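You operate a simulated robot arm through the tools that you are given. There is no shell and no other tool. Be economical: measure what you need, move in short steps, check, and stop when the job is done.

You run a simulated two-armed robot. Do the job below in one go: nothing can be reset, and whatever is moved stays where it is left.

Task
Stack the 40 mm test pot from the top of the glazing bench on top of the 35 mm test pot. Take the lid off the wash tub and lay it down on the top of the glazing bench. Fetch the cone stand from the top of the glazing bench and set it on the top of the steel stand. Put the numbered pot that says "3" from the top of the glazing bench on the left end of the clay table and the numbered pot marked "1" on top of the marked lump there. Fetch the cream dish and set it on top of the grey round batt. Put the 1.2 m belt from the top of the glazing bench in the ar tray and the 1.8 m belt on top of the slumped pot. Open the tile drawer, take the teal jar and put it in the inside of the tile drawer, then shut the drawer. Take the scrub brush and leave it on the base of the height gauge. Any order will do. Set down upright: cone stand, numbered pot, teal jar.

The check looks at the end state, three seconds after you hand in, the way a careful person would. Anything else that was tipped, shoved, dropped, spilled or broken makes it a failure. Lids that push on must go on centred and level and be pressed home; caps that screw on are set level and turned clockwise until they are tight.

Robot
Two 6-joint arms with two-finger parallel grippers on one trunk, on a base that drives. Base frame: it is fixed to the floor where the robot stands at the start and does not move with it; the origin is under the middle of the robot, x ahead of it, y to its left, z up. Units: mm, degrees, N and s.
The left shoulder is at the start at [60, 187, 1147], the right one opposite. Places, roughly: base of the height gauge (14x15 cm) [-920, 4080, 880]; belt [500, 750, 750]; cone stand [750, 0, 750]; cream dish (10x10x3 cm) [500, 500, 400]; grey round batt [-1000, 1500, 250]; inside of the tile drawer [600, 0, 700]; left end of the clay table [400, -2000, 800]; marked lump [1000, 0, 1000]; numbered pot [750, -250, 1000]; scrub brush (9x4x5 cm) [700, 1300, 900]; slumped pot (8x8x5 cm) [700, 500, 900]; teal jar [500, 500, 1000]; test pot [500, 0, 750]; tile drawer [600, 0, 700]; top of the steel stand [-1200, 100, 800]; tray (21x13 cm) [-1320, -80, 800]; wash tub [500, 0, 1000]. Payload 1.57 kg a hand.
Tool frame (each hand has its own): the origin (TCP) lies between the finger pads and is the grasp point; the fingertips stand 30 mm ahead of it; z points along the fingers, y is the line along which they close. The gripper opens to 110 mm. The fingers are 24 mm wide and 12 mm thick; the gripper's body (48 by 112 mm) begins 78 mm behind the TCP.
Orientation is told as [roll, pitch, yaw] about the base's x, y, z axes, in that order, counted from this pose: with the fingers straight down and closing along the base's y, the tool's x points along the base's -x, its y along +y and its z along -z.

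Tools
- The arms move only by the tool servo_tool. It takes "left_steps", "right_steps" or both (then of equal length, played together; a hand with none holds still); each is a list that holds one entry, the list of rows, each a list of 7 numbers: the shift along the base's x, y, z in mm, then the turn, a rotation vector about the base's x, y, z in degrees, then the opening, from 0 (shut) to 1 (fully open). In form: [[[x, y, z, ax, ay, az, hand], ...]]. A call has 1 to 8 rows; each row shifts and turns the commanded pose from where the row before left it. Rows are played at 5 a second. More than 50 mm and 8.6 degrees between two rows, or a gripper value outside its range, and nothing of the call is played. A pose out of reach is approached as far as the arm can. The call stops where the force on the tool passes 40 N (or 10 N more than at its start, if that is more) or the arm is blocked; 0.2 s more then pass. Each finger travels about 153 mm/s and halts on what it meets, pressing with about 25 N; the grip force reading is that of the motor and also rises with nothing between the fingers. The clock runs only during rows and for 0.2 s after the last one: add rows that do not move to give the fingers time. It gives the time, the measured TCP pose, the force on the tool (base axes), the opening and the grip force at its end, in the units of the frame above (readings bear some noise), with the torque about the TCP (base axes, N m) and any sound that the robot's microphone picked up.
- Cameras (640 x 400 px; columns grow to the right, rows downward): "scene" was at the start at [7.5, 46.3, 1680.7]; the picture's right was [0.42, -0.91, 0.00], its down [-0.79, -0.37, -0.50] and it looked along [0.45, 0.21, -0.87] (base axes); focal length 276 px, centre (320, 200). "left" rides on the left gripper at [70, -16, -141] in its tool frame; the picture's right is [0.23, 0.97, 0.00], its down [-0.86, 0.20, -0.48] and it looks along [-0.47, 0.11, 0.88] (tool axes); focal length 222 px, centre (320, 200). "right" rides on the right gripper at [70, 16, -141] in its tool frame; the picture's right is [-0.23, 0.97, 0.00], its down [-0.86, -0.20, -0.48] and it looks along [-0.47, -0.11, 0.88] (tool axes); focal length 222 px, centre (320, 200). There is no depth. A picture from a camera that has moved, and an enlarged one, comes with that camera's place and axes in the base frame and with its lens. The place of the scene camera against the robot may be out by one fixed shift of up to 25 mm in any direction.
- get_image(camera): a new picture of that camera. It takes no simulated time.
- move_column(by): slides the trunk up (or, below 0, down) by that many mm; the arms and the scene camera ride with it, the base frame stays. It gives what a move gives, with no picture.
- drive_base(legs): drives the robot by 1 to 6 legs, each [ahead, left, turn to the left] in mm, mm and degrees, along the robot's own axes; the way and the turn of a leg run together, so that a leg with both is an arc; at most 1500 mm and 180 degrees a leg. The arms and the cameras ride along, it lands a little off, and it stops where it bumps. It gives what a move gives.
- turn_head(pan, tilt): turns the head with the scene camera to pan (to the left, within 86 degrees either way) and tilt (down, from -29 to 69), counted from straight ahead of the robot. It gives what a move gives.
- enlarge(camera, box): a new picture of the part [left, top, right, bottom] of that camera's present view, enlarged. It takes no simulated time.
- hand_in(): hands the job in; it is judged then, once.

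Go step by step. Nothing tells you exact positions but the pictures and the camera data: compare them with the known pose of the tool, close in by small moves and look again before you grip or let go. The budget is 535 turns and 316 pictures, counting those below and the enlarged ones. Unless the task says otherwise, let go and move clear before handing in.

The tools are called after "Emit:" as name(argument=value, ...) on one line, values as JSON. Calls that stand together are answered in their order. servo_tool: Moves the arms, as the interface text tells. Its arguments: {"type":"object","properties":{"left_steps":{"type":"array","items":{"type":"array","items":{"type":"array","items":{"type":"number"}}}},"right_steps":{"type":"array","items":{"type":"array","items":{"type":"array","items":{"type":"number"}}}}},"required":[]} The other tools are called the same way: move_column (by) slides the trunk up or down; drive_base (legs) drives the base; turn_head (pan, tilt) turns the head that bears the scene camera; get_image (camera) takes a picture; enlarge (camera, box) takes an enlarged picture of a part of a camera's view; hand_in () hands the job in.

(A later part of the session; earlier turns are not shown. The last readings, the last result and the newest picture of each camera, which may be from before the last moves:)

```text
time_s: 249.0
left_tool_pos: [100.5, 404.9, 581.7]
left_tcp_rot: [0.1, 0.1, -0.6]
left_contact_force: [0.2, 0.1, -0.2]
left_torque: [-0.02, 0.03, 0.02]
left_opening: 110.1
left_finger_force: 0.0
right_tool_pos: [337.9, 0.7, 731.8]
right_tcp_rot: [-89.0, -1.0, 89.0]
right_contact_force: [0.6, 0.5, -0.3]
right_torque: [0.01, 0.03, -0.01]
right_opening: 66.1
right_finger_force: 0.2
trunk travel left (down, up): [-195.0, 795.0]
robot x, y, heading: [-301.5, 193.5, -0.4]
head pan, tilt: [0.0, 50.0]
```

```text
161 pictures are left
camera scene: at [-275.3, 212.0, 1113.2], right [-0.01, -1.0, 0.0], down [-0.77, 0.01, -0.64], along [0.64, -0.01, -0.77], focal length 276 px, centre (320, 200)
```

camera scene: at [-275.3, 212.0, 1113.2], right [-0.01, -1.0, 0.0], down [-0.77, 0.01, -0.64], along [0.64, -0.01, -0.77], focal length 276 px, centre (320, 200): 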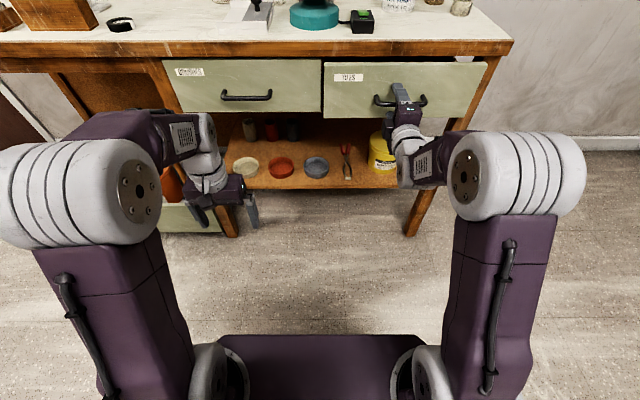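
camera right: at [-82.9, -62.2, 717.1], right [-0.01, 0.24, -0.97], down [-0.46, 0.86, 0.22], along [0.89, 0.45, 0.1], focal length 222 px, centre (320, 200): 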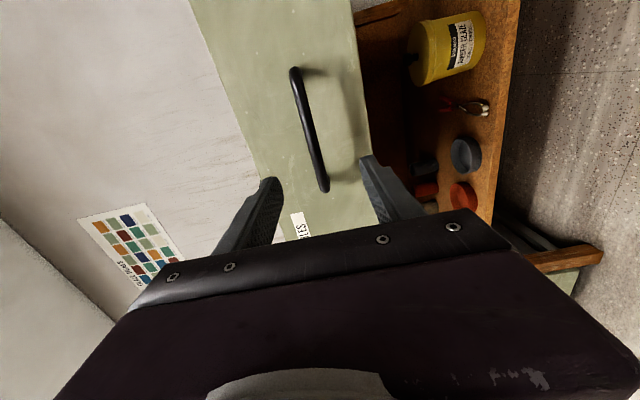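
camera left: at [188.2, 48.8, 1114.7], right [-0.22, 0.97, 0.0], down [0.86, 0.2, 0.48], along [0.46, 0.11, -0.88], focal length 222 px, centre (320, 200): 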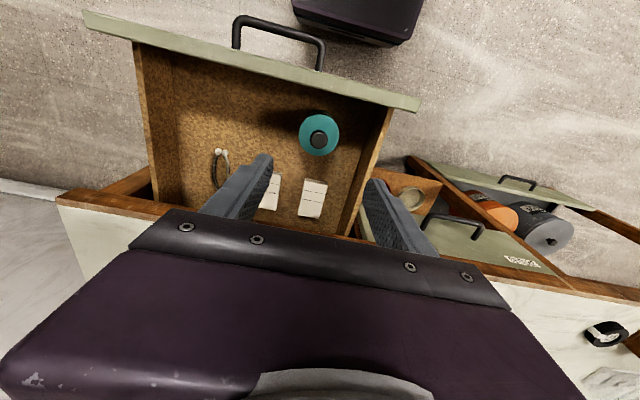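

Emit:
drive_base(legs=[[34, 0, 0]])

Emit:
drive_base(legs=[[8, 0, 0]])

Emit:
enlarge(camera="scene", box=[200, 0, 520, 160])

```text
time_s: 249.8
left_tool_pos: [135.0, 405.4, 583.3]
left_tcp_rot: [0.1, 0.1, -0.5]
left_contact_force: [-0.4, -0.9, 0.0]
left_torque: [-0.02, 0.02, 0.03]
left_opening: 109.8
left_finger_force: 0.1
right_tool_pos: [372.9, -0.4, 731.6]
right_tcp_rot: [-89.1, -0.9, 89.1]
right_contact_force: [-0.5, -0.4, 0.0]
right_torque: [0.0, 0.0, 0.01]
right_opening: 66.3
right_finger_force: 0.0
trunk travel left (down, up): [-195.0, 795.0]
robot x, y, heading: [-265.2, 195.7, -0.4]
head pan, tilt: [0.0, 50.0]
```

```text
time_s: 250.6
left_tool_pos: [140.9, 405.2, 584.1]
left_tcp_rot: [0.1, 0.0, -0.5]
left_contact_force: [1.3, -0.4, 0.2]
left_torque: [-0.02, 0.01, -0.02]
left_opening: 110.0
left_finger_force: 0.0
right_tool_pos: [377.9, 1.4, 733.2]
right_tcp_rot: [-89.2, -1.0, 89.0]
right_contact_force: [-22.1, 0.6, -1.5]
right_torque: [-0.11, -0.79, 0.23]
right_opening: 63.7
right_finger_force: 0.1
trunk travel left (down, up): [-195.0, 795.0]
robot x, y, heading: [-258.1, 193.9, -0.7]
head pan, tilt: [0.0, 50.0]
```

```text
2.00 times, centred on (360, 80) of scene
camera zoom: at [-236.6, 211.7, 1113.3], right [-0.01, -1.0, 0.0], down [-0.76, 0.01, -0.64], along [0.64, -0.01, -0.76], focal length 551 px, centre (240, 440)
```

zoom: 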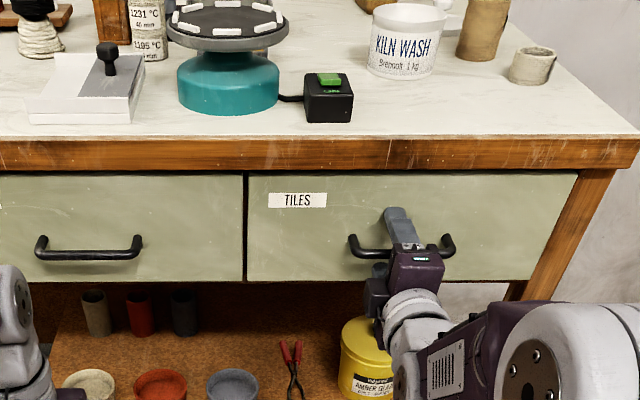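

Drawer is shut with the jar inside. Next the cream dish on the lower shelf: back off and roll the right hand so its camera is on top.

Emit:
drive_base(legs=[[-150, 0, 0.6]])

Emit:
servo_tool(right_steps=[[[0, 0, 0, -8.5, 0, 0, 1], [0, 0, 0, -8.5, 0, 0, 1], [0, 0, 0, -8.5, 0, 0, 1], [0, 0, 0, -8.5, 0, 0, 1], [0, 0, 0, -8.5, 0, 0, 1], [0, 0, 0, -8.5, 0, 0, 1], [0, 0, 0, -8.5, 0, 0, 1], [0, 0, 0, -8.5, 0, 0, 1]]])

Emit:
servo_tool(right_steps=[[[0, 0, 0, -8.5, 0, 0, 1], [0, 0, 0, -8.5, 0, 0, 1], [0, 0, 0, -5, 0, 0, 1]]])

Emit:
get_image(camera="right")

```text
time_s: 251.9
left_tool_pos: [-11.0, 410.2, 582.7]
left_tcp_rot: [0.1, 0.0, 0.1]
left_contact_force: [0.2, 0.3, 0.0]
left_torque: [-0.01, -0.01, 0.0]
left_opening: 110.0
left_finger_force: 0.2
right_tool_pos: [230.1, 9.2, 732.4]
right_tcp_rot: [-89.0, -1.0, 89.9]
right_contact_force: [-0.2, -1.0, -0.6]
right_torque: [0.02, 0.01, -0.03]
right_opening: 65.8
right_finger_force: 0.1
trunk travel left (down, up): [-195.0, 795.0]
robot x, y, heading: [-411.0, 195.2, 0.1]
head pan, tilt: [0.0, 50.0]
```

```text
time_s: 253.7
left_tool_pos: [-10.3, 411.4, 583.1]
left_tcp_rot: [0.2, 0.1, 0.2]
left_contact_force: [0.5, 0.6, 0.3]
left_torque: [-0.02, -0.03, 0.01]
left_opening: 110.2
left_finger_force: 0.3
right_tool_pos: [230.3, 9.0, 732.6]
right_tcp_rot: [-89.3, 67.2, 89.7]
right_contact_force: [-0.1, -0.3, 0.0]
right_torque: [-0.01, 0.0, -0.01]
right_opening: 109.9
right_finger_force: 0.1
trunk travel left (down, up): [-195.0, 795.0]
robot x, y, heading: [-408.9, 194.4, 0.5]
head pan, tilt: [0.0, 50.0]
```

```text
time_s: 254.5
left_tool_pos: [-11.2, 410.6, 582.6]
left_tcp_rot: [0.1, 0.0, 0.2]
left_contact_force: [0.5, 0.0, 0.5]
left_torque: [0.01, 0.0, -0.01]
left_opening: 110.1
left_finger_force: 0.1
right_tool_pos: [232.6, -30.8, 739.8]
right_tcp_rot: [-84.6, 88.2, 95.8]
right_contact_force: [-0.2, 0.9, -0.2]
right_torque: [0.0, 0.0, 0.0]
right_opening: 110.2
right_finger_force: 0.0
right hand out of reach, approached as far as the arm can: row 2, 3
trunk travel left (down, up): [-195.0, 795.0]
robot x, y, heading: [-408.4, 190.2, 0.5]
head pan, tilt: [0.0, 50.0]
```

```text
159 pictures are left
camera right: at [91.8, -48.1, 808.3], right [0.01, -0.97, -0.26], down [-0.48, 0.22, -0.85], along [0.88, 0.13, -0.47], focal length 222 px, centre (320, 200)
```

right: 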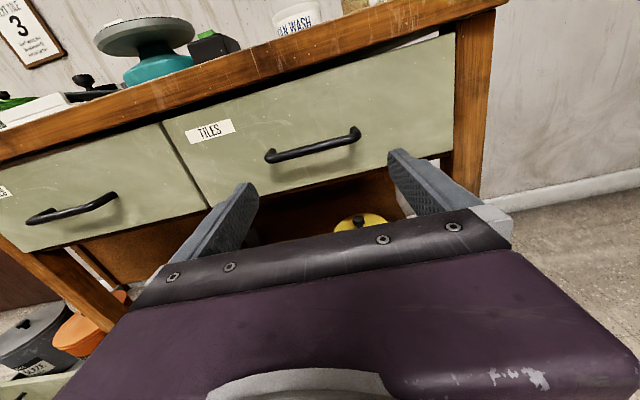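

Emit:
drive_base(legs=[[0, 470, 0]])

Emit:
move_column(by=-190)

Emit:
turn_head(pan=-25, tilt=40)

Emit:
get_image(camera="scene")

Emit:
get_image(camera="right")

```text
time_s: 257.3
left_tool_pos: [-17.3, 878.4, 584.7]
left_tcp_rot: [0.1, 0.1, 0.7]
left_contact_force: [0.6, 0.5, 0.3]
left_torque: [0.0, -0.02, 0.04]
left_opening: 109.9
left_finger_force: 0.2
right_tool_pos: [230.6, 437.7, 739.7]
right_tcp_rot: [-86.1, 88.1, 94.8]
right_contact_force: [-0.8, 0.6, -0.2]
right_torque: [-0.03, 0.03, -0.02]
right_opening: 110.0
right_finger_force: 0.0
trunk travel left (down, up): [-195.0, 795.0]
robot x, y, heading: [-413.1, 656.6, 0.8]
head pan, tilt: [0.0, 50.0]
```

```text
time_s: 259.4
left_tool_pos: [-16.3, 876.7, 394.2]
left_tcp_rot: [0.1, 0.0, 0.8]
left_contact_force: [-0.1, 0.5, 0.4]
left_torque: [-0.02, 0.04, 0.0]
left_opening: 110.2
left_finger_force: 0.0
right_tool_pos: [229.6, 437.7, 549.3]
right_tcp_rot: [-86.2, 88.1, 94.5]
right_contact_force: [0.3, -0.7, -0.3]
right_torque: [-0.02, 0.02, 0.0]
right_opening: 110.0
right_finger_force: 0.1
trunk travel left (down, up): [-5.0, 985.0]
robot x, y, heading: [-414.6, 654.8, 0.8]
head pan, tilt: [0.0, 50.0]
```

```text
time_s: 260.3
left_tool_pos: [-16.0, 877.5, 391.9]
left_tcp_rot: [0.1, 0.2, 0.7]
left_contact_force: [-0.1, -0.2, 0.3]
left_torque: [0.0, 0.01, 0.03]
left_opening: 110.0
left_finger_force: 0.1
right_tool_pos: [230.5, 438.2, 549.2]
right_tcp_rot: [-86.1, 88.2, 94.7]
right_contact_force: [0.7, -0.6, -0.4]
right_torque: [-0.02, 0.01, 0.03]
right_opening: 109.8
right_finger_force: 0.2
trunk travel left (down, up): [-5.0, 985.0]
robot x, y, heading: [-414.1, 658.6, 0.8]
head pan, tilt: [-25.0, 40.0]
```

```text
158 pictures are left
camera scene: at [-388.6, 638.7, 937.4], right [-0.41, -0.91, 0.0], down [-0.59, 0.26, -0.77], along [0.7, -0.31, -0.64], focal length 276 px, centre (320, 200)
```

scene: 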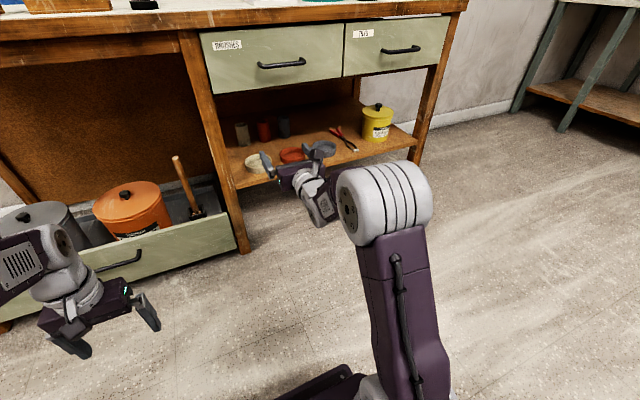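

```text
157 pictures are left
camera right: at [89.8, 418.0, 618.4], right [0.01, -0.97, -0.26], down [-0.48, 0.22, -0.85], along [0.88, 0.14, -0.46], focal length 222 px, centre (320, 200)
```

right: 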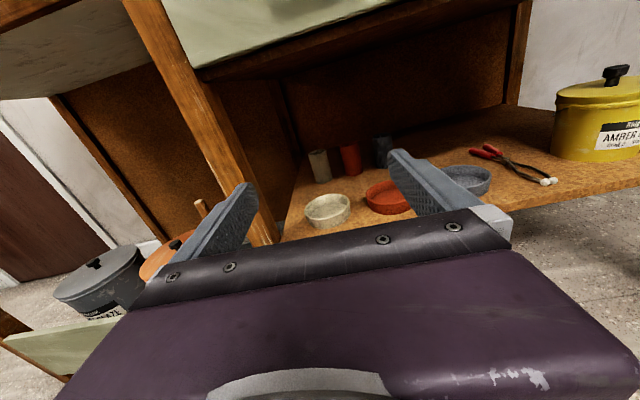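

Emit:
servo_tool(right_steps=[[[0, 0, -45, 0, 0, 0, 1], [0, 0, -45, 0, 0, 0, 1], [0, 0, -15, 0, 0, 0, 1]]])

Emit:
get_image(camera="right")

Emit:
enlarge(camera="scene", box=[190, 110, 410, 250])

```text
time_s: 261.1
left_tool_pos: [-16.0, 876.5, 393.6]
left_tcp_rot: [0.1, 0.1, 0.7]
left_contact_force: [-0.5, -0.3, -0.2]
left_torque: [-0.01, -0.01, 0.02]
left_opening: 109.8
left_finger_force: 0.0
right_tool_pos: [269.0, 426.3, 487.1]
right_tcp_rot: [-78.7, 87.9, 102.2]
right_contact_force: [0.1, 0.8, -0.3]
right_torque: [0.01, 0.02, 0.02]
right_opening: 109.9
right_finger_force: 0.0
right hand out of reach, approached as far as the arm can: row 1, 2, 3
trunk travel left (down, up): [-5.0, 985.0]
robot x, y, heading: [-413.0, 654.1, 0.8]
head pan, tilt: [-25.0, 40.0]
```

```text
156 pictures are left
camera right: at [129.3, 405.9, 556.1], right [0.01, -0.97, -0.26], down [-0.49, 0.22, -0.84], along [0.87, 0.14, -0.47], focal length 222 px, centre (320, 200)
```

right: 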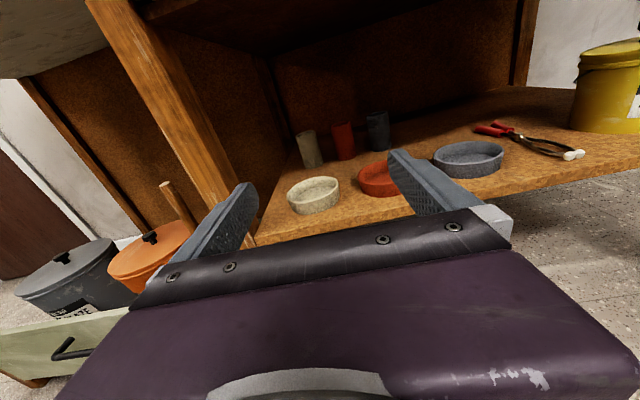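

```text
2.86 times, centred on (300, 180) of scene
camera zoom: at [-388.6, 638.6, 937.4], right [-0.41, -0.91, 0.0], down [-0.59, 0.26, -0.77], along [0.7, -0.31, -0.64], focal length 787 px, centre (377, 257)
```

zoom: 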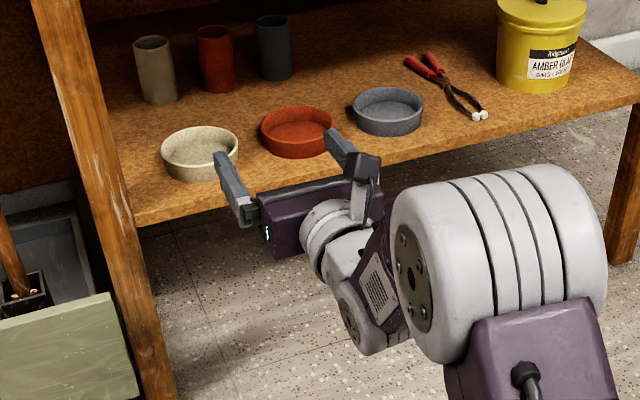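

Emit:
servo_tool(right_steps=[[[15, 0, -30, 0, 0, 0, 1], [15, 0, -25, 0, 0, 0, 1]]])

Emit:
get_image(camera="right")

```text
time_s: 261.7
left_tool_pos: [-16.1, 877.3, 393.9]
left_tcp_rot: [0.1, 0.0, 0.6]
left_contact_force: [-0.8, -0.2, 0.1]
left_torque: [0.0, -0.02, -0.03]
left_opening: 109.8
left_finger_force: 0.1
right_tool_pos: [305.8, 423.2, 439.5]
right_tcp_rot: [-80.7, 87.9, 100.2]
right_contact_force: [-0.4, 0.0, 0.0]
right_torque: [0.05, 0.04, -0.04]
right_opening: 110.0
right_finger_force: 0.1
right hand out of reach, approached as far as the arm can: row 1
trunk travel left (down, up): [-5.0, 985.0]
robot x, y, heading: [-415.0, 658.1, 0.9]
head pan, tilt: [-25.0, 40.0]
```

```text
154 pictures are left
camera right: at [166.6, 403.2, 507.7], right [0.01, -0.96, -0.26], down [-0.49, 0.22, -0.84], along [0.87, 0.14, -0.47], focal length 222 px, centre (320, 200)
```

right: 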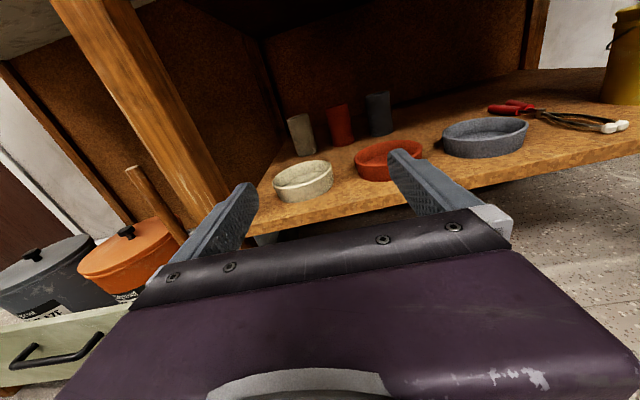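

The dish sits at about (590,485) on a shelf near z 310. Tilt the tool down 18°, shift left and lower.

Emit:
servo_tool(right_steps=[[[0, 0, 0, 0, 6, 0, 1], [0, 0, 0, 0, 6, 0, 1], [0, 0, 0, 0, 6, 0, 1], [0, 0, -30, 0, 0, 0, 1], [0, 0, -30, 0, 0, 0, 1]]])

Emit:
drive_base(legs=[[100, 62, -0.8]])

Emit:
get_image(camera="right")

Emit:
get_image(camera="scene")

```text
time_s: 262.9
left_tool_pos: [-16.4, 875.7, 393.3]
left_tcp_rot: [0.2, 0.1, 0.8]
left_contact_force: [-0.5, 0.1, 0.6]
left_torque: [-0.01, 0.01, -0.02]
left_opening: 110.0
left_finger_force: 0.1
right_tool_pos: [304.9, 426.4, 377.0]
right_tcp_rot: [-6.5, 71.7, 174.1]
right_contact_force: [0.9, 0.3, 0.1]
right_torque: [0.01, 0.03, -0.01]
right_opening: 109.9
right_finger_force: 0.0
trunk travel left (down, up): [-5.0, 985.0]
robot x, y, heading: [-414.4, 657.3, 1.0]
head pan, tilt: [-25.0, 40.0]
```

```text
time_s: 264.1
left_tool_pos: [78.0, 926.9, 392.9]
left_tcp_rot: [0.1, 0.1, -0.4]
left_contact_force: [0.3, -0.4, -0.5]
left_torque: [0.02, -0.02, 0.04]
left_opening: 109.8
left_finger_force: 0.1
right_tool_pos: [391.4, 470.1, 377.3]
right_tcp_rot: [-6.0, 71.4, 173.4]
right_contact_force: [-14.1, 0.6, 7.0]
right_torque: [0.53, 0.05, 0.62]
right_opening: 110.0
right_finger_force: 0.1
trunk travel left (down, up): [-5.0, 985.0]
robot x, y, heading: [-322.7, 713.3, -0.3]
head pan, tilt: [-25.0, 40.0]
stopped in leg 1: the force on the tool passed its limit (the readings are from after the stop); the commanded pose is now the measured one
```

```text
153 pictures are left
camera right: at [279.6, 452.3, 486.7], right [-0.08, -0.96, -0.25], down [-0.72, 0.23, -0.65], along [0.69, 0.12, -0.72], focal length 222 px, centre (320, 200)
```

right: 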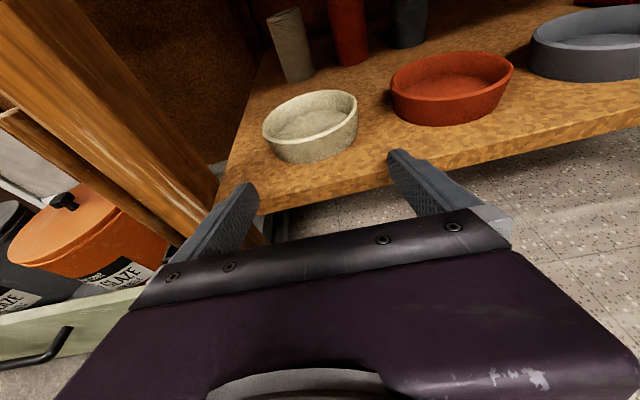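

```text
152 pictures are left
camera scene: at [-298.7, 695.2, 937.4], right [-0.43, -0.9, 0.0], down [-0.58, 0.27, -0.77], along [0.69, -0.33, -0.64], focal length 276 px, centre (320, 200)
```

scene: 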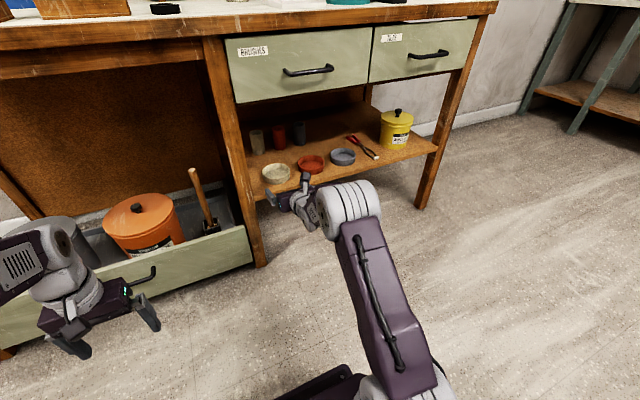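

The left finger met the bench leg; I'll back off and approach at a 20° yaw from the right.

Emit:
drive_base(legs=[[-60, -50, 0.3]])

Emit:
servo_tool(right_steps=[[[0, 0, 0, 0, 0, 7, 1], [0, 0, 0, 0, 0, 7, 1], [0, 0, 0, 0, 0, 6, 1]]])

Emit:
get_image(camera="right")

```text
time_s: 265.2
left_tool_pos: [17.1, 879.1, 393.1]
left_tcp_rot: [0.1, 0.3, 0.1]
left_contact_force: [0.0, 1.0, -0.4]
left_torque: [-0.05, -0.02, 0.01]
left_opening: 110.0
left_finger_force: 0.1
right_tool_pos: [333.4, 423.5, 374.9]
right_tcp_rot: [-6.1, 71.2, 173.7]
right_contact_force: [0.8, -1.0, 0.3]
right_torque: [0.03, -0.02, 0.01]
right_opening: 110.1
right_finger_force: 0.0
trunk travel left (down, up): [-5.0, 985.0]
robot x, y, heading: [-381.4, 662.6, 0.2]
head pan, tilt: [-25.0, 40.0]
```

```text
time_s: 266.0
left_tool_pos: [16.8, 878.7, 392.9]
left_tcp_rot: [0.0, 0.0, 0.2]
left_contact_force: [0.0, -0.1, 0.1]
left_torque: [0.03, -0.03, 0.06]
left_opening: 110.1
left_finger_force: 0.1
right_tool_pos: [332.4, 424.7, 375.2]
right_tcp_rot: [-6.4, 71.2, -166.3]
right_contact_force: [0.3, 0.5, -0.6]
right_torque: [-0.01, 0.01, -0.03]
right_opening: 110.1
right_finger_force: 0.0
trunk travel left (down, up): [-5.0, 985.0]
robot x, y, heading: [-382.0, 663.0, 0.2]
head pan, tilt: [-25.0, 40.0]
```

```text
151 pictures are left
camera right: at [235.5, 368.4, 485.3], right [0.26, -0.93, -0.25], down [-0.76, -0.04, -0.65], along [0.6, 0.36, -0.72], focal length 222 px, centre (320, 200)
```

right: 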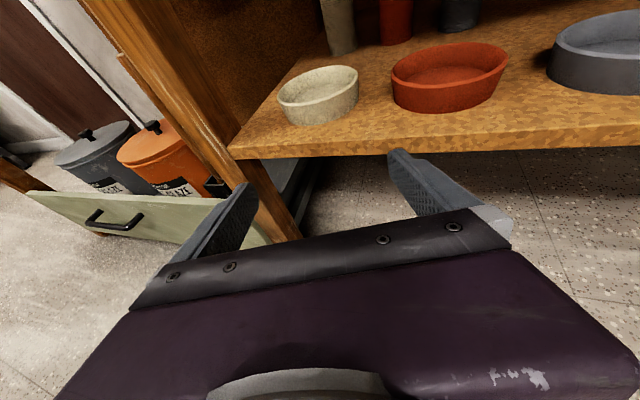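

Emit:
servo_tool(right_steps=[[[17, -10, 10, 0, 0, 0, 1], [0, 0, 0, 0, 0, 0, 1]]])

Emit:
drive_base(legs=[[70, 26, 0]])

Emit:
get_image(camera="right")

Emit:
enlarge(camera="scene", box=[210, 110, 390, 240])

```text
time_s: 266.6
left_tool_pos: [16.5, 879.5, 394.0]
left_tcp_rot: [0.1, 0.0, 0.1]
left_contact_force: [0.2, -0.1, -0.1]
left_torque: [0.02, -0.01, -0.02]
left_opening: 110.3
left_finger_force: 0.0
right_tool_pos: [351.0, 415.1, 385.9]
right_tcp_rot: [-6.1, 71.2, -166.2]
right_contact_force: [-0.6, -0.3, 0.1]
right_torque: [-0.01, 0.0, 0.0]
right_opening: 110.0
right_finger_force: 0.1
trunk travel left (down, up): [-5.0, 985.0]
robot x, y, heading: [-378.6, 659.4, 0.3]
head pan, tilt: [-25.0, 40.0]
```

```text
time_s: 267.6
left_tool_pos: [88.1, 906.4, 393.0]
left_tcp_rot: [0.1, 0.0, 0.1]
left_contact_force: [-0.2, -0.2, -0.3]
left_torque: [0.01, -0.02, -0.01]
left_opening: 110.2
left_finger_force: 0.1
right_tool_pos: [421.0, 441.3, 385.4]
right_tcp_rot: [-6.2, 71.2, -166.2]
right_contact_force: [-0.6, -1.0, 0.6]
right_torque: [0.0, -0.01, -0.03]
right_opening: 110.1
right_finger_force: 0.1
trunk travel left (down, up): [-5.0, 985.0]
robot x, y, heading: [-312.6, 692.2, 0.1]
head pan, tilt: [-25.0, 40.0]
```

```text
150 pictures are left
camera right: at [323.5, 385.8, 495.1], right [0.26, -0.93, -0.25], down [-0.76, -0.03, -0.65], along [0.6, 0.35, -0.72], focal length 222 px, centre (320, 200)
```

right: 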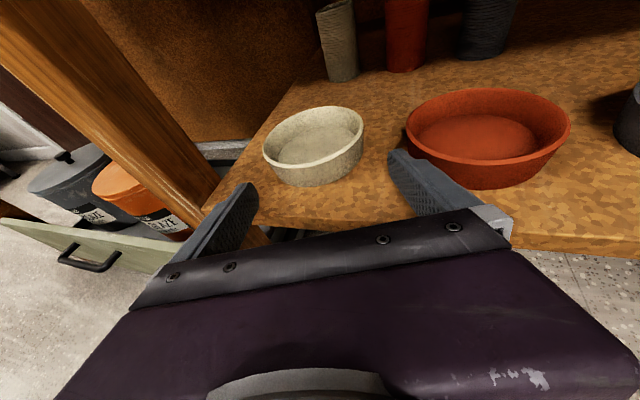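

```text
3.08 times, centred on (300, 175) of scene
camera zoom: at [-286.6, 671.4, 937.4], right [-0.42, -0.91, 0.0], down [-0.58, 0.27, -0.77], along [0.7, -0.32, -0.64], focal length 848 px, centre (382, 277)
```

zoom: 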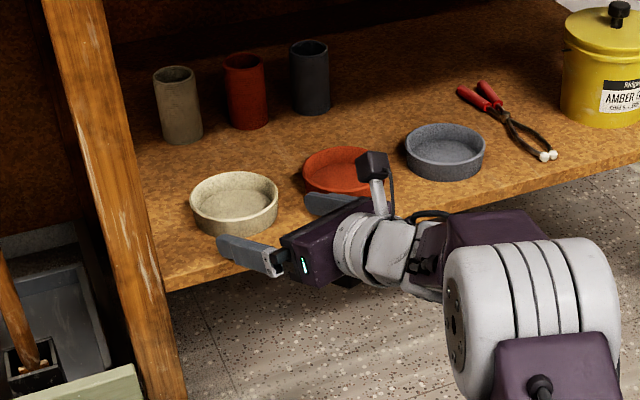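

Emit:
drive_base(legs=[[42, 18, 0]])

Emit:
get_image(camera="right")

```text
time_s: 268.5
left_tool_pos: [130.5, 923.8, 393.1]
left_tcp_rot: [0.1, 0.1, 0.1]
left_contact_force: [0.7, -0.3, -0.3]
left_torque: [-0.03, 0.01, 0.01]
left_opening: 110.0
left_finger_force: 0.1
right_tool_pos: [463.2, 459.9, 385.8]
right_tcp_rot: [-6.2, 71.1, -166.1]
right_contact_force: [0.8, 0.3, -0.3]
right_torque: [0.04, 0.0, 0.04]
right_opening: 109.9
right_finger_force: 0.1
trunk travel left (down, up): [-5.0, 985.0]
robot x, y, heading: [-270.7, 707.0, 0.2]
head pan, tilt: [-25.0, 40.0]
```

```text
148 pictures are left
camera right: at [365.8, 403.5, 495.1], right [0.25, -0.93, -0.25], down [-0.76, -0.03, -0.65], along [0.6, 0.35, -0.72], focal length 222 px, centre (320, 200)
```

right: 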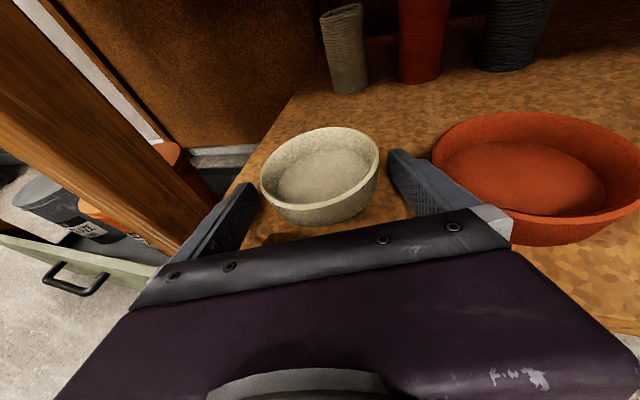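

Emit:
drive_base(legs=[[27, 9, 0]])

Emit:
get_image(camera="right")

```text
time_s: 269.4
left_tool_pos: [158.5, 931.8, 393.7]
left_tcp_rot: [0.1, 0.1, 0.1]
left_contact_force: [0.7, -0.2, -0.4]
left_torque: [-0.02, -0.02, 0.02]
left_opening: 110.0
left_finger_force: 0.1
right_tool_pos: [491.5, 467.3, 384.9]
right_tcp_rot: [-6.0, 71.2, -166.2]
right_contact_force: [0.2, 0.2, -0.2]
right_torque: [-0.01, 0.03, -0.04]
right_opening: 110.2
right_finger_force: 0.1
trunk travel left (down, up): [-5.0, 985.0]
robot x, y, heading: [-241.2, 716.2, 0.2]
head pan, tilt: [-25.0, 40.0]
```

```text
147 pictures are left
camera right: at [393.4, 412.6, 495.1], right [0.26, -0.93, -0.25], down [-0.76, -0.03, -0.65], along [0.6, 0.35, -0.72], focal length 222 px, centre (320, 200)
```

right: 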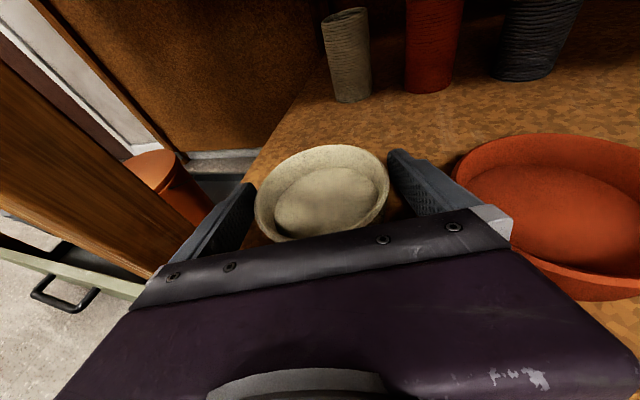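

Emit:
servo_tool(right_steps=[[[0, 0, 0, 0, 0, 0, 0.7], [0, 0, 0, 0, 0, 0, 0.7], [0, 0, 0, 0, 0, 0, 0.7]]])

Emit:
get_image(camera="right")

```text
time_s: 270.2
left_tool_pos: [157.5, 932.0, 392.8]
left_tcp_rot: [0.1, 0.1, 0.1]
left_contact_force: [0.0, -0.5, 0.3]
left_torque: [-0.02, 0.0, 0.01]
left_opening: 110.2
left_finger_force: 0.1
right_tool_pos: [490.2, 468.4, 385.6]
right_tcp_rot: [-6.1, 71.2, -166.2]
right_contact_force: [0.6, 0.8, 1.1]
right_torque: [-0.06, -0.06, 0.02]
right_opening: 95.1
right_finger_force: 24.9
trunk travel left (down, up): [-5.0, 985.0]
robot x, y, heading: [-242.5, 716.1, 0.2]
head pan, tilt: [-25.0, 40.0]
```

```text
146 pictures are left
camera right: at [393.5, 412.7, 495.3], right [0.26, -0.93, -0.25], down [-0.76, -0.03, -0.65], along [0.6, 0.35, -0.72], focal length 222 px, centre (320, 200)
```

right: 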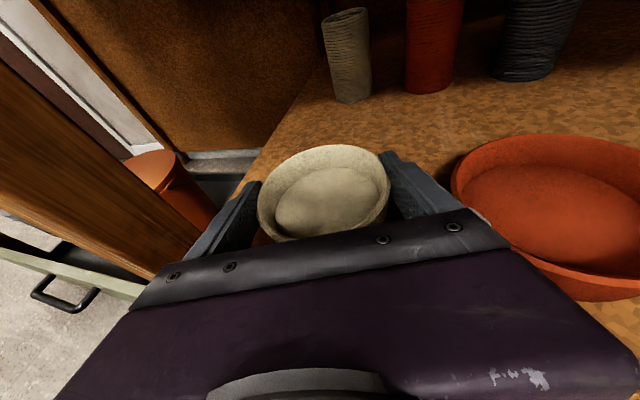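

Emit:
servo_tool(right_steps=[[[0, 0, 15, 0, 0, 0, 0.7], [0, 0, 20, 0, 0, 0, 0.7], [0, 0, 0, 0, 0, 0, 0.7]]])

Emit:
drive_base(legs=[[-140, -53, 0], [-250, 0, 0]])

Emit:
get_image(camera="right")

```text
time_s: 271.0
left_tool_pos: [156.8, 933.1, 392.2]
left_tcp_rot: [0.2, 0.2, 0.2]
left_contact_force: [0.5, 0.1, 0.7]
left_torque: [0.01, -0.01, -0.03]
left_opening: 110.1
left_finger_force: 0.1
right_tool_pos: [490.3, 466.8, 420.1]
right_tcp_rot: [-6.2, 71.2, -166.3]
right_contact_force: [0.1, -0.8, -1.4]
right_torque: [0.0, 0.02, 0.0]
right_opening: 95.1
right_finger_force: 25.2
trunk travel left (down, up): [-5.0, 985.0]
robot x, y, heading: [-242.9, 715.3, 0.2]
head pan, tilt: [-25.0, 40.0]
```

```text
time_s: 273.7
left_tool_pos: [-229.6, 878.9, 392.8]
left_tcp_rot: [0.2, 0.3, 0.3]
left_contact_force: [-0.3, 0.2, -0.5]
left_torque: [0.02, -0.04, -0.01]
left_opening: 110.0
left_finger_force: 0.0
right_tool_pos: [104.9, 414.1, 418.6]
right_tcp_rot: [-6.2, 71.2, -166.1]
right_contact_force: [0.2, -0.2, -1.4]
right_torque: [-0.01, 0.02, -0.03]
right_opening: 94.8
right_finger_force: 25.2
trunk travel left (down, up): [-5.0, 985.0]
robot x, y, heading: [-630.2, 662.7, 0.3]
head pan, tilt: [-25.0, 40.0]
```

```text
145 pictures are left
camera right: at [7.4, 358.7, 529.3], right [0.26, -0.93, -0.25], down [-0.76, -0.04, -0.65], along [0.6, 0.36, -0.72], focal length 222 px, centre (320, 200)
```

right: 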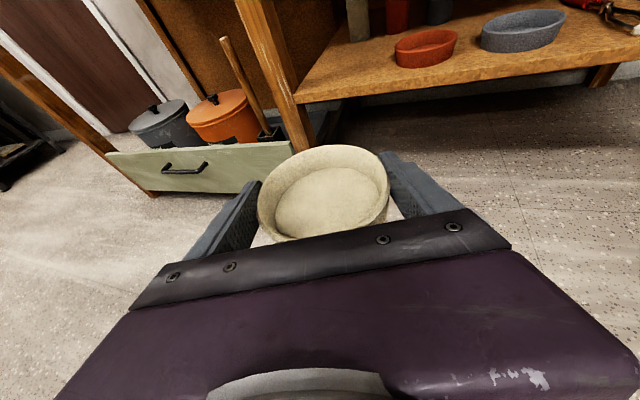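

Dish secured. Go view the rack with the grey batts.

Emit:
drive_base(legs=[[130, -200, 0], [0, 0, 120]])

Emit:
turn_head(pan=0, tilt=25)

Emit:
get_image(camera="scene")

```text
time_s: 280.4
left_tool_pos: [-881.9, 705.5, 392.4]
left_tcp_rot: [0.1, 0.1, 118.7]
left_contact_force: [0.5, 0.1, -0.7]
left_torque: [0.0, 0.0, 0.02]
left_opening: 110.1
left_finger_force: 0.1
right_tool_pos: [-632.9, 1221.6, 417.9]
right_tcp_rot: [-6.2, 71.1, -47.6]
right_contact_force: [1.2, -0.9, -1.3]
right_torque: [-0.01, -0.01, -0.02]
right_opening: 95.0
right_finger_force: 25.3
trunk travel left (down, up): [-5.0, 985.0]
robot x, y, heading: [-498.9, 458.7, 119.2]
head pan, tilt: [-25.0, 40.0]
```

```text
time_s: 281.3
left_tool_pos: [-882.0, 705.4, 393.2]
left_tcp_rot: [0.0, 0.2, 118.8]
left_contact_force: [0.1, -0.6, 0.7]
left_torque: [0.01, -0.01, 0.0]
left_opening: 109.6
left_finger_force: 0.1
right_tool_pos: [-632.7, 1220.9, 419.2]
right_tcp_rot: [-6.2, 71.2, -47.6]
right_contact_force: [0.1, 0.1, -1.8]
right_torque: [0.01, 0.01, 0.0]
right_opening: 95.0
right_finger_force: 25.3
trunk travel left (down, up): [-5.0, 985.0]
robot x, y, heading: [-503.1, 460.1, 119.0]
head pan, tilt: [0.0, 25.0]
```

```text
144 pictures are left
camera scene: at [-508.5, 506.0, 960.7], right [0.88, 0.48, 0.0], down [0.2, -0.37, -0.91], along [-0.44, 0.79, -0.42], focal length 276 px, centre (320, 200)
```

scene: 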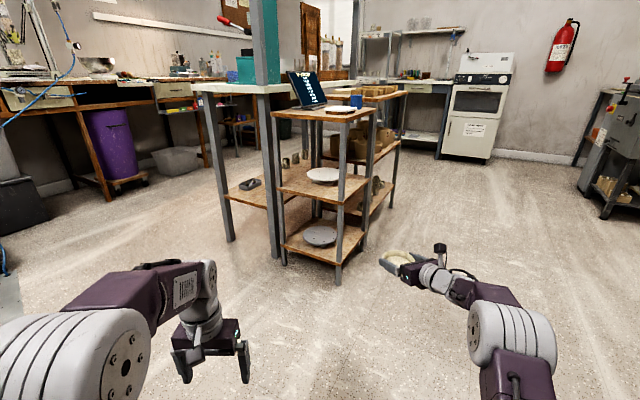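

Emit:
enlarge(camera="scene", box=[240, 90, 420, 290])

```text
2.00 times, centred on (330, 190) of scene
camera zoom: at [-508.5, 506.0, 960.7], right [0.88, 0.48, 0.0], down [0.2, -0.37, -0.91], along [-0.44, 0.79, -0.42], focal length 551 px, centre (300, 220)
```

zoom: 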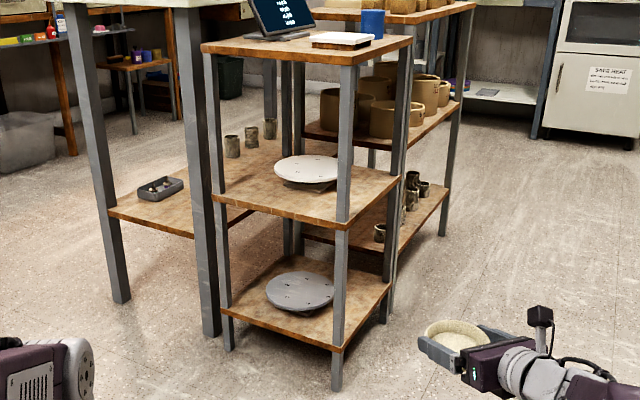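

The grey batt is on the bottom shelf of the rack, around (-1112,1620). I'll approach it from its open +x side.

Emit:
drive_base(legs=[[0, 0, 41], [-72, -746, 0]])

Emit:
turn_head(pan=-20, tilt=35)

Emit:
get_image(camera="scene")

Emit:
get_image(camera="right")

```text
time_s: 287.3
left_tool_pos: [-621.7, 1071.5, 392.9]
left_tcp_rot: [0.1, 0.2, 159.3]
left_contact_force: [0.2, -0.9, 0.5]
left_torque: [-0.03, 0.0, -0.02]
left_opening: 110.1
left_finger_force: 0.1
right_tool_pos: [-769.0, 1624.5, 419.5]
right_tcp_rot: [-6.2, 71.2, -6.9]
right_contact_force: [0.0, 0.7, -2.1]
right_torque: [-0.02, -0.03, -0.01]
right_opening: 94.4
right_finger_force: 24.7
trunk travel left (down, up): [-5.0, 985.0]
robot x, y, heading: [-174.8, 1134.8, 159.3]
head pan, tilt: [0.0, 25.0]
```

```text
time_s: 288.1
left_tool_pos: [-620.2, 1073.4, 392.4]
left_tcp_rot: [0.2, 0.2, 159.4]
left_contact_force: [-0.4, -0.9, -0.3]
left_torque: [-0.03, 0.02, 0.01]
left_opening: 110.0
left_finger_force: 0.1
right_tool_pos: [-768.9, 1625.3, 418.4]
right_tcp_rot: [-6.3, 71.1, -7.0]
right_contact_force: [-0.3, -0.3, -2.0]
right_torque: [0.01, -0.03, -0.04]
right_opening: 95.0
right_finger_force: 24.8
trunk travel left (down, up): [-5.0, 985.0]
robot x, y, heading: [-172.1, 1134.6, 159.6]
head pan, tilt: [-20.0, 35.0]
```

```text
142 pictures are left
camera scene: at [-176.2, 1188.2, 945.0], right [0.65, 0.76, 0.0], down [0.44, -0.37, -0.82], along [-0.62, 0.53, -0.57], focal length 276 px, centre (320, 200)
```

scene: 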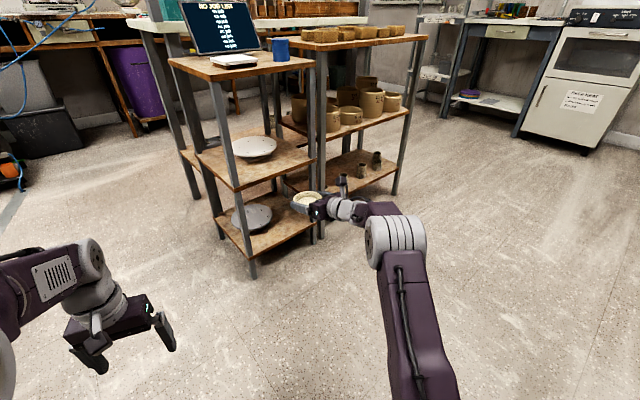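

```text
141 pictures are left
camera right: at [-656.2, 1643.7, 529.3], right [0.09, 0.96, -0.25], down [0.72, -0.24, -0.65], along [-0.68, -0.12, -0.72], focal length 222 px, centre (320, 200)
```

right: 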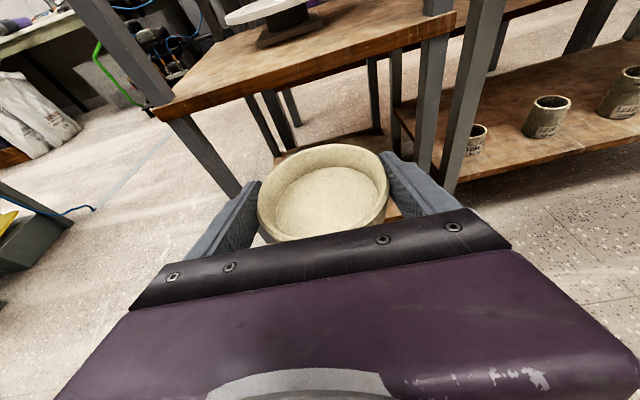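

Emit:
servo_tool(right_steps=[[[0, 0, -45, 0, 0, 0, 0.7], [0, 0, -45, 0, 0, 0, 0.7], [0, 0, -45, 0, 0, 0, 0.7], [0, 0, -35, 0, 0, 0, 0.7], [0, 0, 0, 0, 0, 0, 0.7]]])

Emit:
get_image(camera="right")

Emit:
enlarge(camera="scene", box=[180, 120, 400, 290])

```text
time_s: 289.3
left_tool_pos: [-620.8, 1072.2, 394.0]
left_tcp_rot: [0.1, 0.2, 159.4]
left_contact_force: [0.4, 0.5, 0.4]
left_torque: [-0.01, 0.0, -0.05]
left_opening: 109.9
left_finger_force: 0.0
right_tool_pos: [-768.9, 1625.8, 248.6]
right_tcp_rot: [-6.3, 71.2, -6.9]
right_contact_force: [-0.7, 0.9, -1.8]
right_torque: [0.0, 0.0, -0.01]
right_opening: 94.9
right_finger_force: 25.3
trunk travel left (down, up): [-5.0, 985.0]
robot x, y, heading: [-174.1, 1132.3, 159.6]
head pan, tilt: [-20.0, 35.0]
```

```text
140 pictures are left
camera right: at [-657.0, 1645.4, 358.5], right [0.09, 0.96, -0.25], down [0.72, -0.24, -0.65], along [-0.68, -0.12, -0.72], focal length 222 px, centre (320, 200)
```

right: 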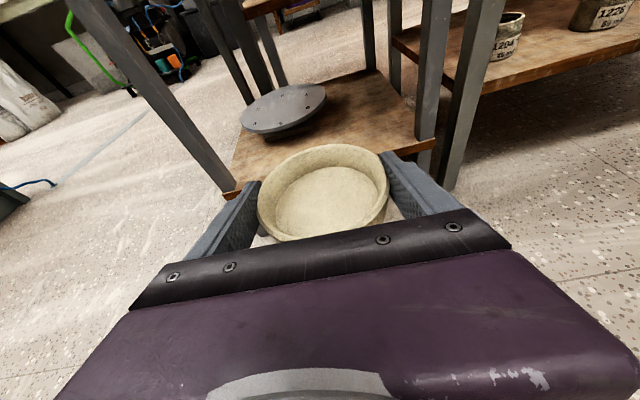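

```text
2.35 times, centred on (290, 205) of scene
camera zoom: at [-176.2, 1188.3, 945.0], right [0.65, 0.76, 0.0], down [0.44, -0.37, -0.82], along [-0.62, 0.53, -0.57], focal length 648 px, centre (391, 188)
```

zoom: 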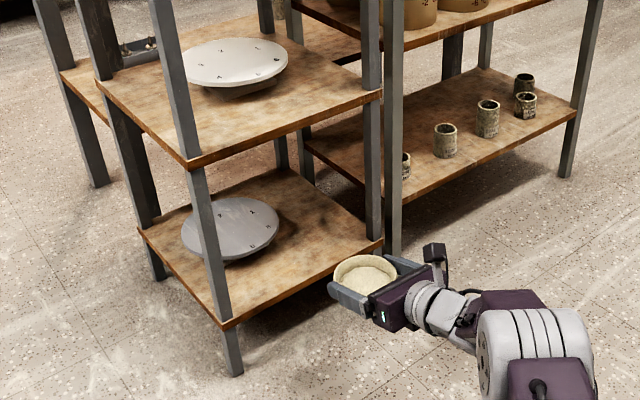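

Emit:
drive_base(legs=[[-12, 33, 0], [140, 52, 0]])

Emit:
get_image(camera="right")

Emit:
get_image(camera="scene")

```text
time_s: 291.2
left_tool_pos: [-775.6, 1037.5, 393.5]
left_tcp_rot: [0.1, 0.1, 159.4]
left_contact_force: [-0.5, -0.5, 0.0]
left_torque: [-0.02, 0.01, 0.01]
left_opening: 110.3
left_finger_force: 0.0
right_tool_pos: [-920.3, 1592.8, 248.0]
right_tcp_rot: [-6.3, 71.1, -7.0]
right_contact_force: [-0.7, 0.2, -0.6]
right_torque: [-0.02, -0.02, -0.05]
right_opening: 94.8
right_finger_force: 24.7
trunk travel left (down, up): [-5.0, 985.0]
robot x, y, heading: [-327.1, 1097.3, 159.5]
head pan, tilt: [-20.0, 35.0]
```

```text
138 pictures are left
camera right: at [-809.0, 1611.1, 358.8], right [0.09, 0.96, -0.25], down [0.72, -0.24, -0.65], along [-0.68, -0.12, -0.72], focal length 222 px, centre (320, 200)
```

right: 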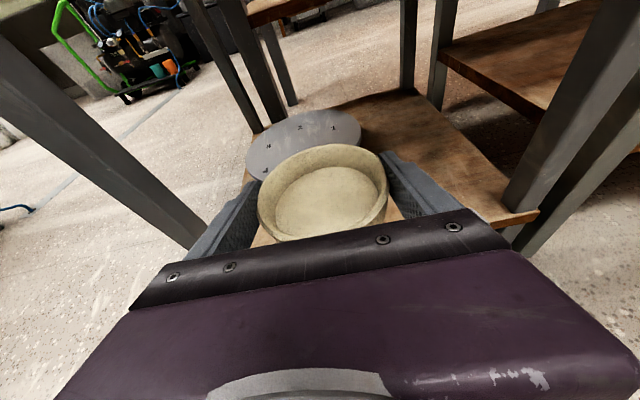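

```text
137 pictures are left
camera scene: at [-328.6, 1153.6, 945.0], right [0.65, 0.76, 0.0], down [0.44, -0.37, -0.82], along [-0.62, 0.53, -0.57], focal length 276 px, centre (320, 200)
```

scene: 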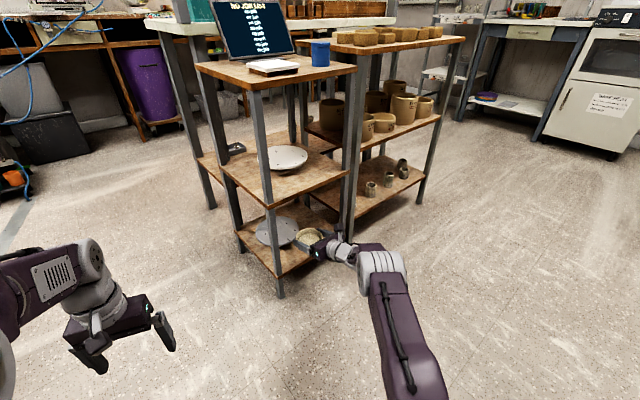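

Emit:
drive_base(legs=[[100, 44, 0]])

Emit:
get_image(camera="right")

```text
time_s: 292.4
left_tool_pos: [-884.9, 1032.1, 392.4]
left_tcp_rot: [0.1, 0.1, 159.6]
left_contact_force: [-0.1, -0.1, -0.5]
left_torque: [0.0, 0.01, 0.0]
left_opening: 110.0
left_finger_force: 0.1
right_tool_pos: [-1034.0, 1586.2, 248.5]
right_tcp_rot: [-6.2, 71.2, -6.9]
right_contact_force: [-0.7, 0.1, -2.0]
right_torque: [-0.01, -0.01, 0.02]
right_opening: 94.7
right_finger_force: 25.4
trunk travel left (down, up): [-5.0, 985.0]
robot x, y, heading: [-439.0, 1093.6, 159.7]
head pan, tilt: [-20.0, 35.0]
```

```text
136 pictures are left
camera right: at [-921.5, 1604.8, 358.8], right [0.09, 0.96, -0.25], down [0.72, -0.24, -0.65], along [-0.68, -0.12, -0.72], focal length 222 px, centre (320, 200)
```

right: 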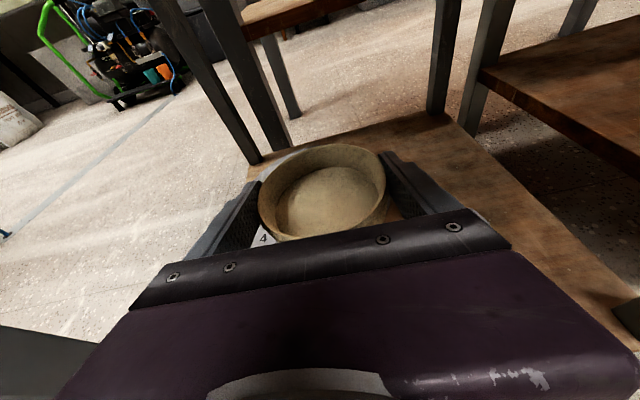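

Emit:
drive_base(legs=[[40, 18, 0]])

Emit:
get_image(camera="right")

Emit:
enlarge(camera="scene", box=[220, 180, 400, 300])

```text
time_s: 293.3
left_tool_pos: [-929.3, 1029.2, 392.8]
left_tcp_rot: [0.1, 0.2, 159.4]
left_contact_force: [0.3, 0.6, 0.3]
left_torque: [0.02, 0.01, 0.02]
left_opening: 110.0
left_finger_force: 0.0
right_tool_pos: [-1076.7, 1582.8, 249.8]
right_tcp_rot: [-6.1, 71.2, -7.1]
right_contact_force: [0.2, 0.0, -1.5]
right_torque: [0.02, -0.01, -0.01]
right_opening: 94.7
right_finger_force: 24.8
trunk travel left (down, up): [-5.0, 985.0]
robot x, y, heading: [-480.2, 1094.0, 159.6]
head pan, tilt: [-20.0, 35.0]
```

```text
135 pictures are left
camera right: at [-965.0, 1602.1, 358.8], right [0.09, 0.96, -0.25], down [0.72, -0.24, -0.65], along [-0.68, -0.12, -0.72], focal length 222 px, centre (320, 200)
```

right: 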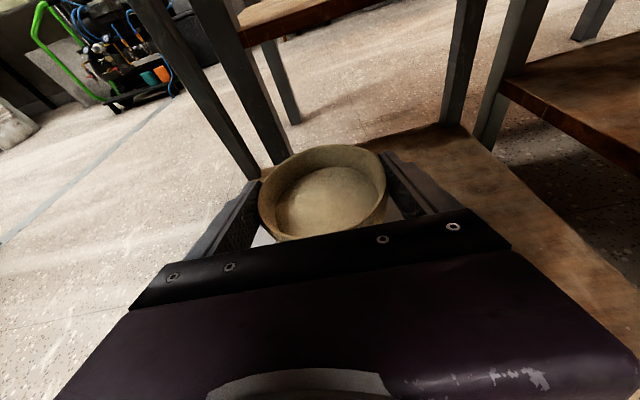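

```text
3.33 times, centred on (310, 240) of scene
camera zoom: at [-484.2, 1144.8, 945.0], right [0.65, 0.76, 0.0], down [0.44, -0.37, -0.82], along [-0.62, 0.53, -0.57], focal length 918 px, centre (353, 67)
```

zoom: 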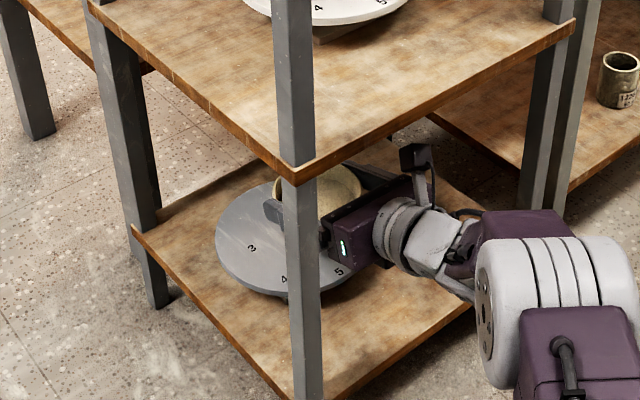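

Emit:
servo_tool(right_steps=[[[-15, -20, 0, 0, 0, 0, 0.7], [0, -2, -20, 0, 0, 0, 0.7]]])

Emit:
get_image(camera="right")

Emit:
enlarge(camera="scene", box=[260, 200, 360, 290])

```text
time_s: 293.9
left_tool_pos: [-929.4, 1028.8, 393.4]
left_tcp_rot: [0.1, 0.1, 159.4]
left_contact_force: [-0.6, 0.1, -1.0]
left_torque: [-0.02, 0.03, 0.02]
left_opening: 110.2
left_finger_force: 0.1
right_tool_pos: [-1093.1, 1561.6, 228.2]
right_tcp_rot: [-6.2, 71.2, -7.0]
right_contact_force: [-0.1, -0.3, -1.1]
right_torque: [-0.02, -0.06, 0.02]
right_opening: 94.8
right_finger_force: 24.8
trunk travel left (down, up): [-5.0, 985.0]
robot x, y, heading: [-480.8, 1092.3, 159.1]
head pan, tilt: [-20.0, 35.0]
```

```text
133 pictures are left
camera right: at [-979.7, 1580.2, 338.8], right [0.09, 0.96, -0.25], down [0.72, -0.24, -0.65], along [-0.68, -0.12, -0.72], focal length 222 px, centre (320, 200)
```

right: 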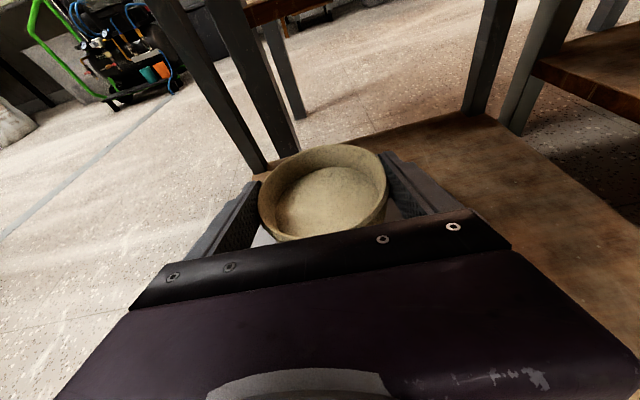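

```text
4.44 times, centred on (310, 245) of scene
camera zoom: at [-484.2, 1144.7, 945.0], right [0.65, 0.76, 0.0], down [0.44, -0.37, -0.82], along [-0.62, 0.53, -0.57], focal length 1224 px, centre (364, 0)
```

zoom: 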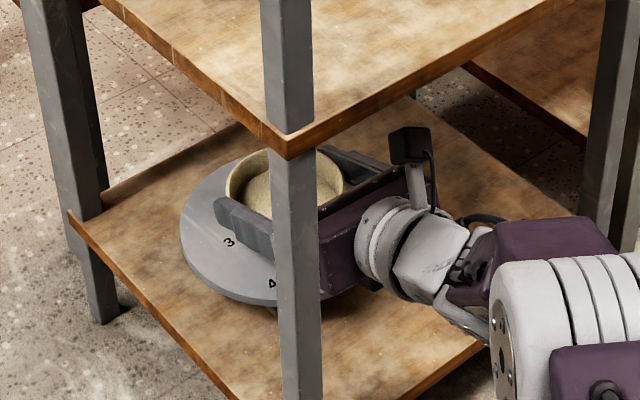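

Dish is centred over the batt; lower to contact.

Emit:
servo_tool(right_steps=[[[0, 0, -6, 0, 0, 0, 0.7], [0, 0, -3, 0, 0, 0, 0.7], [0, 0, -3, 0, 0, 0, 0.7], [0, 0, -3, 0, 0, 0, 0.7], [0, 0, 0, 0, 0, 0, 0.7]]])

```text
time_s: 295.1
left_tool_pos: [-931.1, 1029.5, 392.1]
left_tcp_rot: [0.1, 0.1, 159.3]
left_contact_force: [0.1, 0.6, -0.8]
left_torque: [0.01, -0.05, 0.02]
left_opening: 110.0
left_finger_force: 0.1
right_tool_pos: [-1092.7, 1562.1, 212.9]
right_tcp_rot: [-6.1, 71.1, -7.0]
right_contact_force: [-0.4, -0.6, -1.6]
right_torque: [-0.01, -0.03, 0.0]
right_opening: 94.9
right_finger_force: 25.8
trunk travel left (down, up): [-5.0, 985.0]
robot x, y, heading: [-484.5, 1089.3, 159.5]
head pan, tilt: [-20.0, 35.0]
```

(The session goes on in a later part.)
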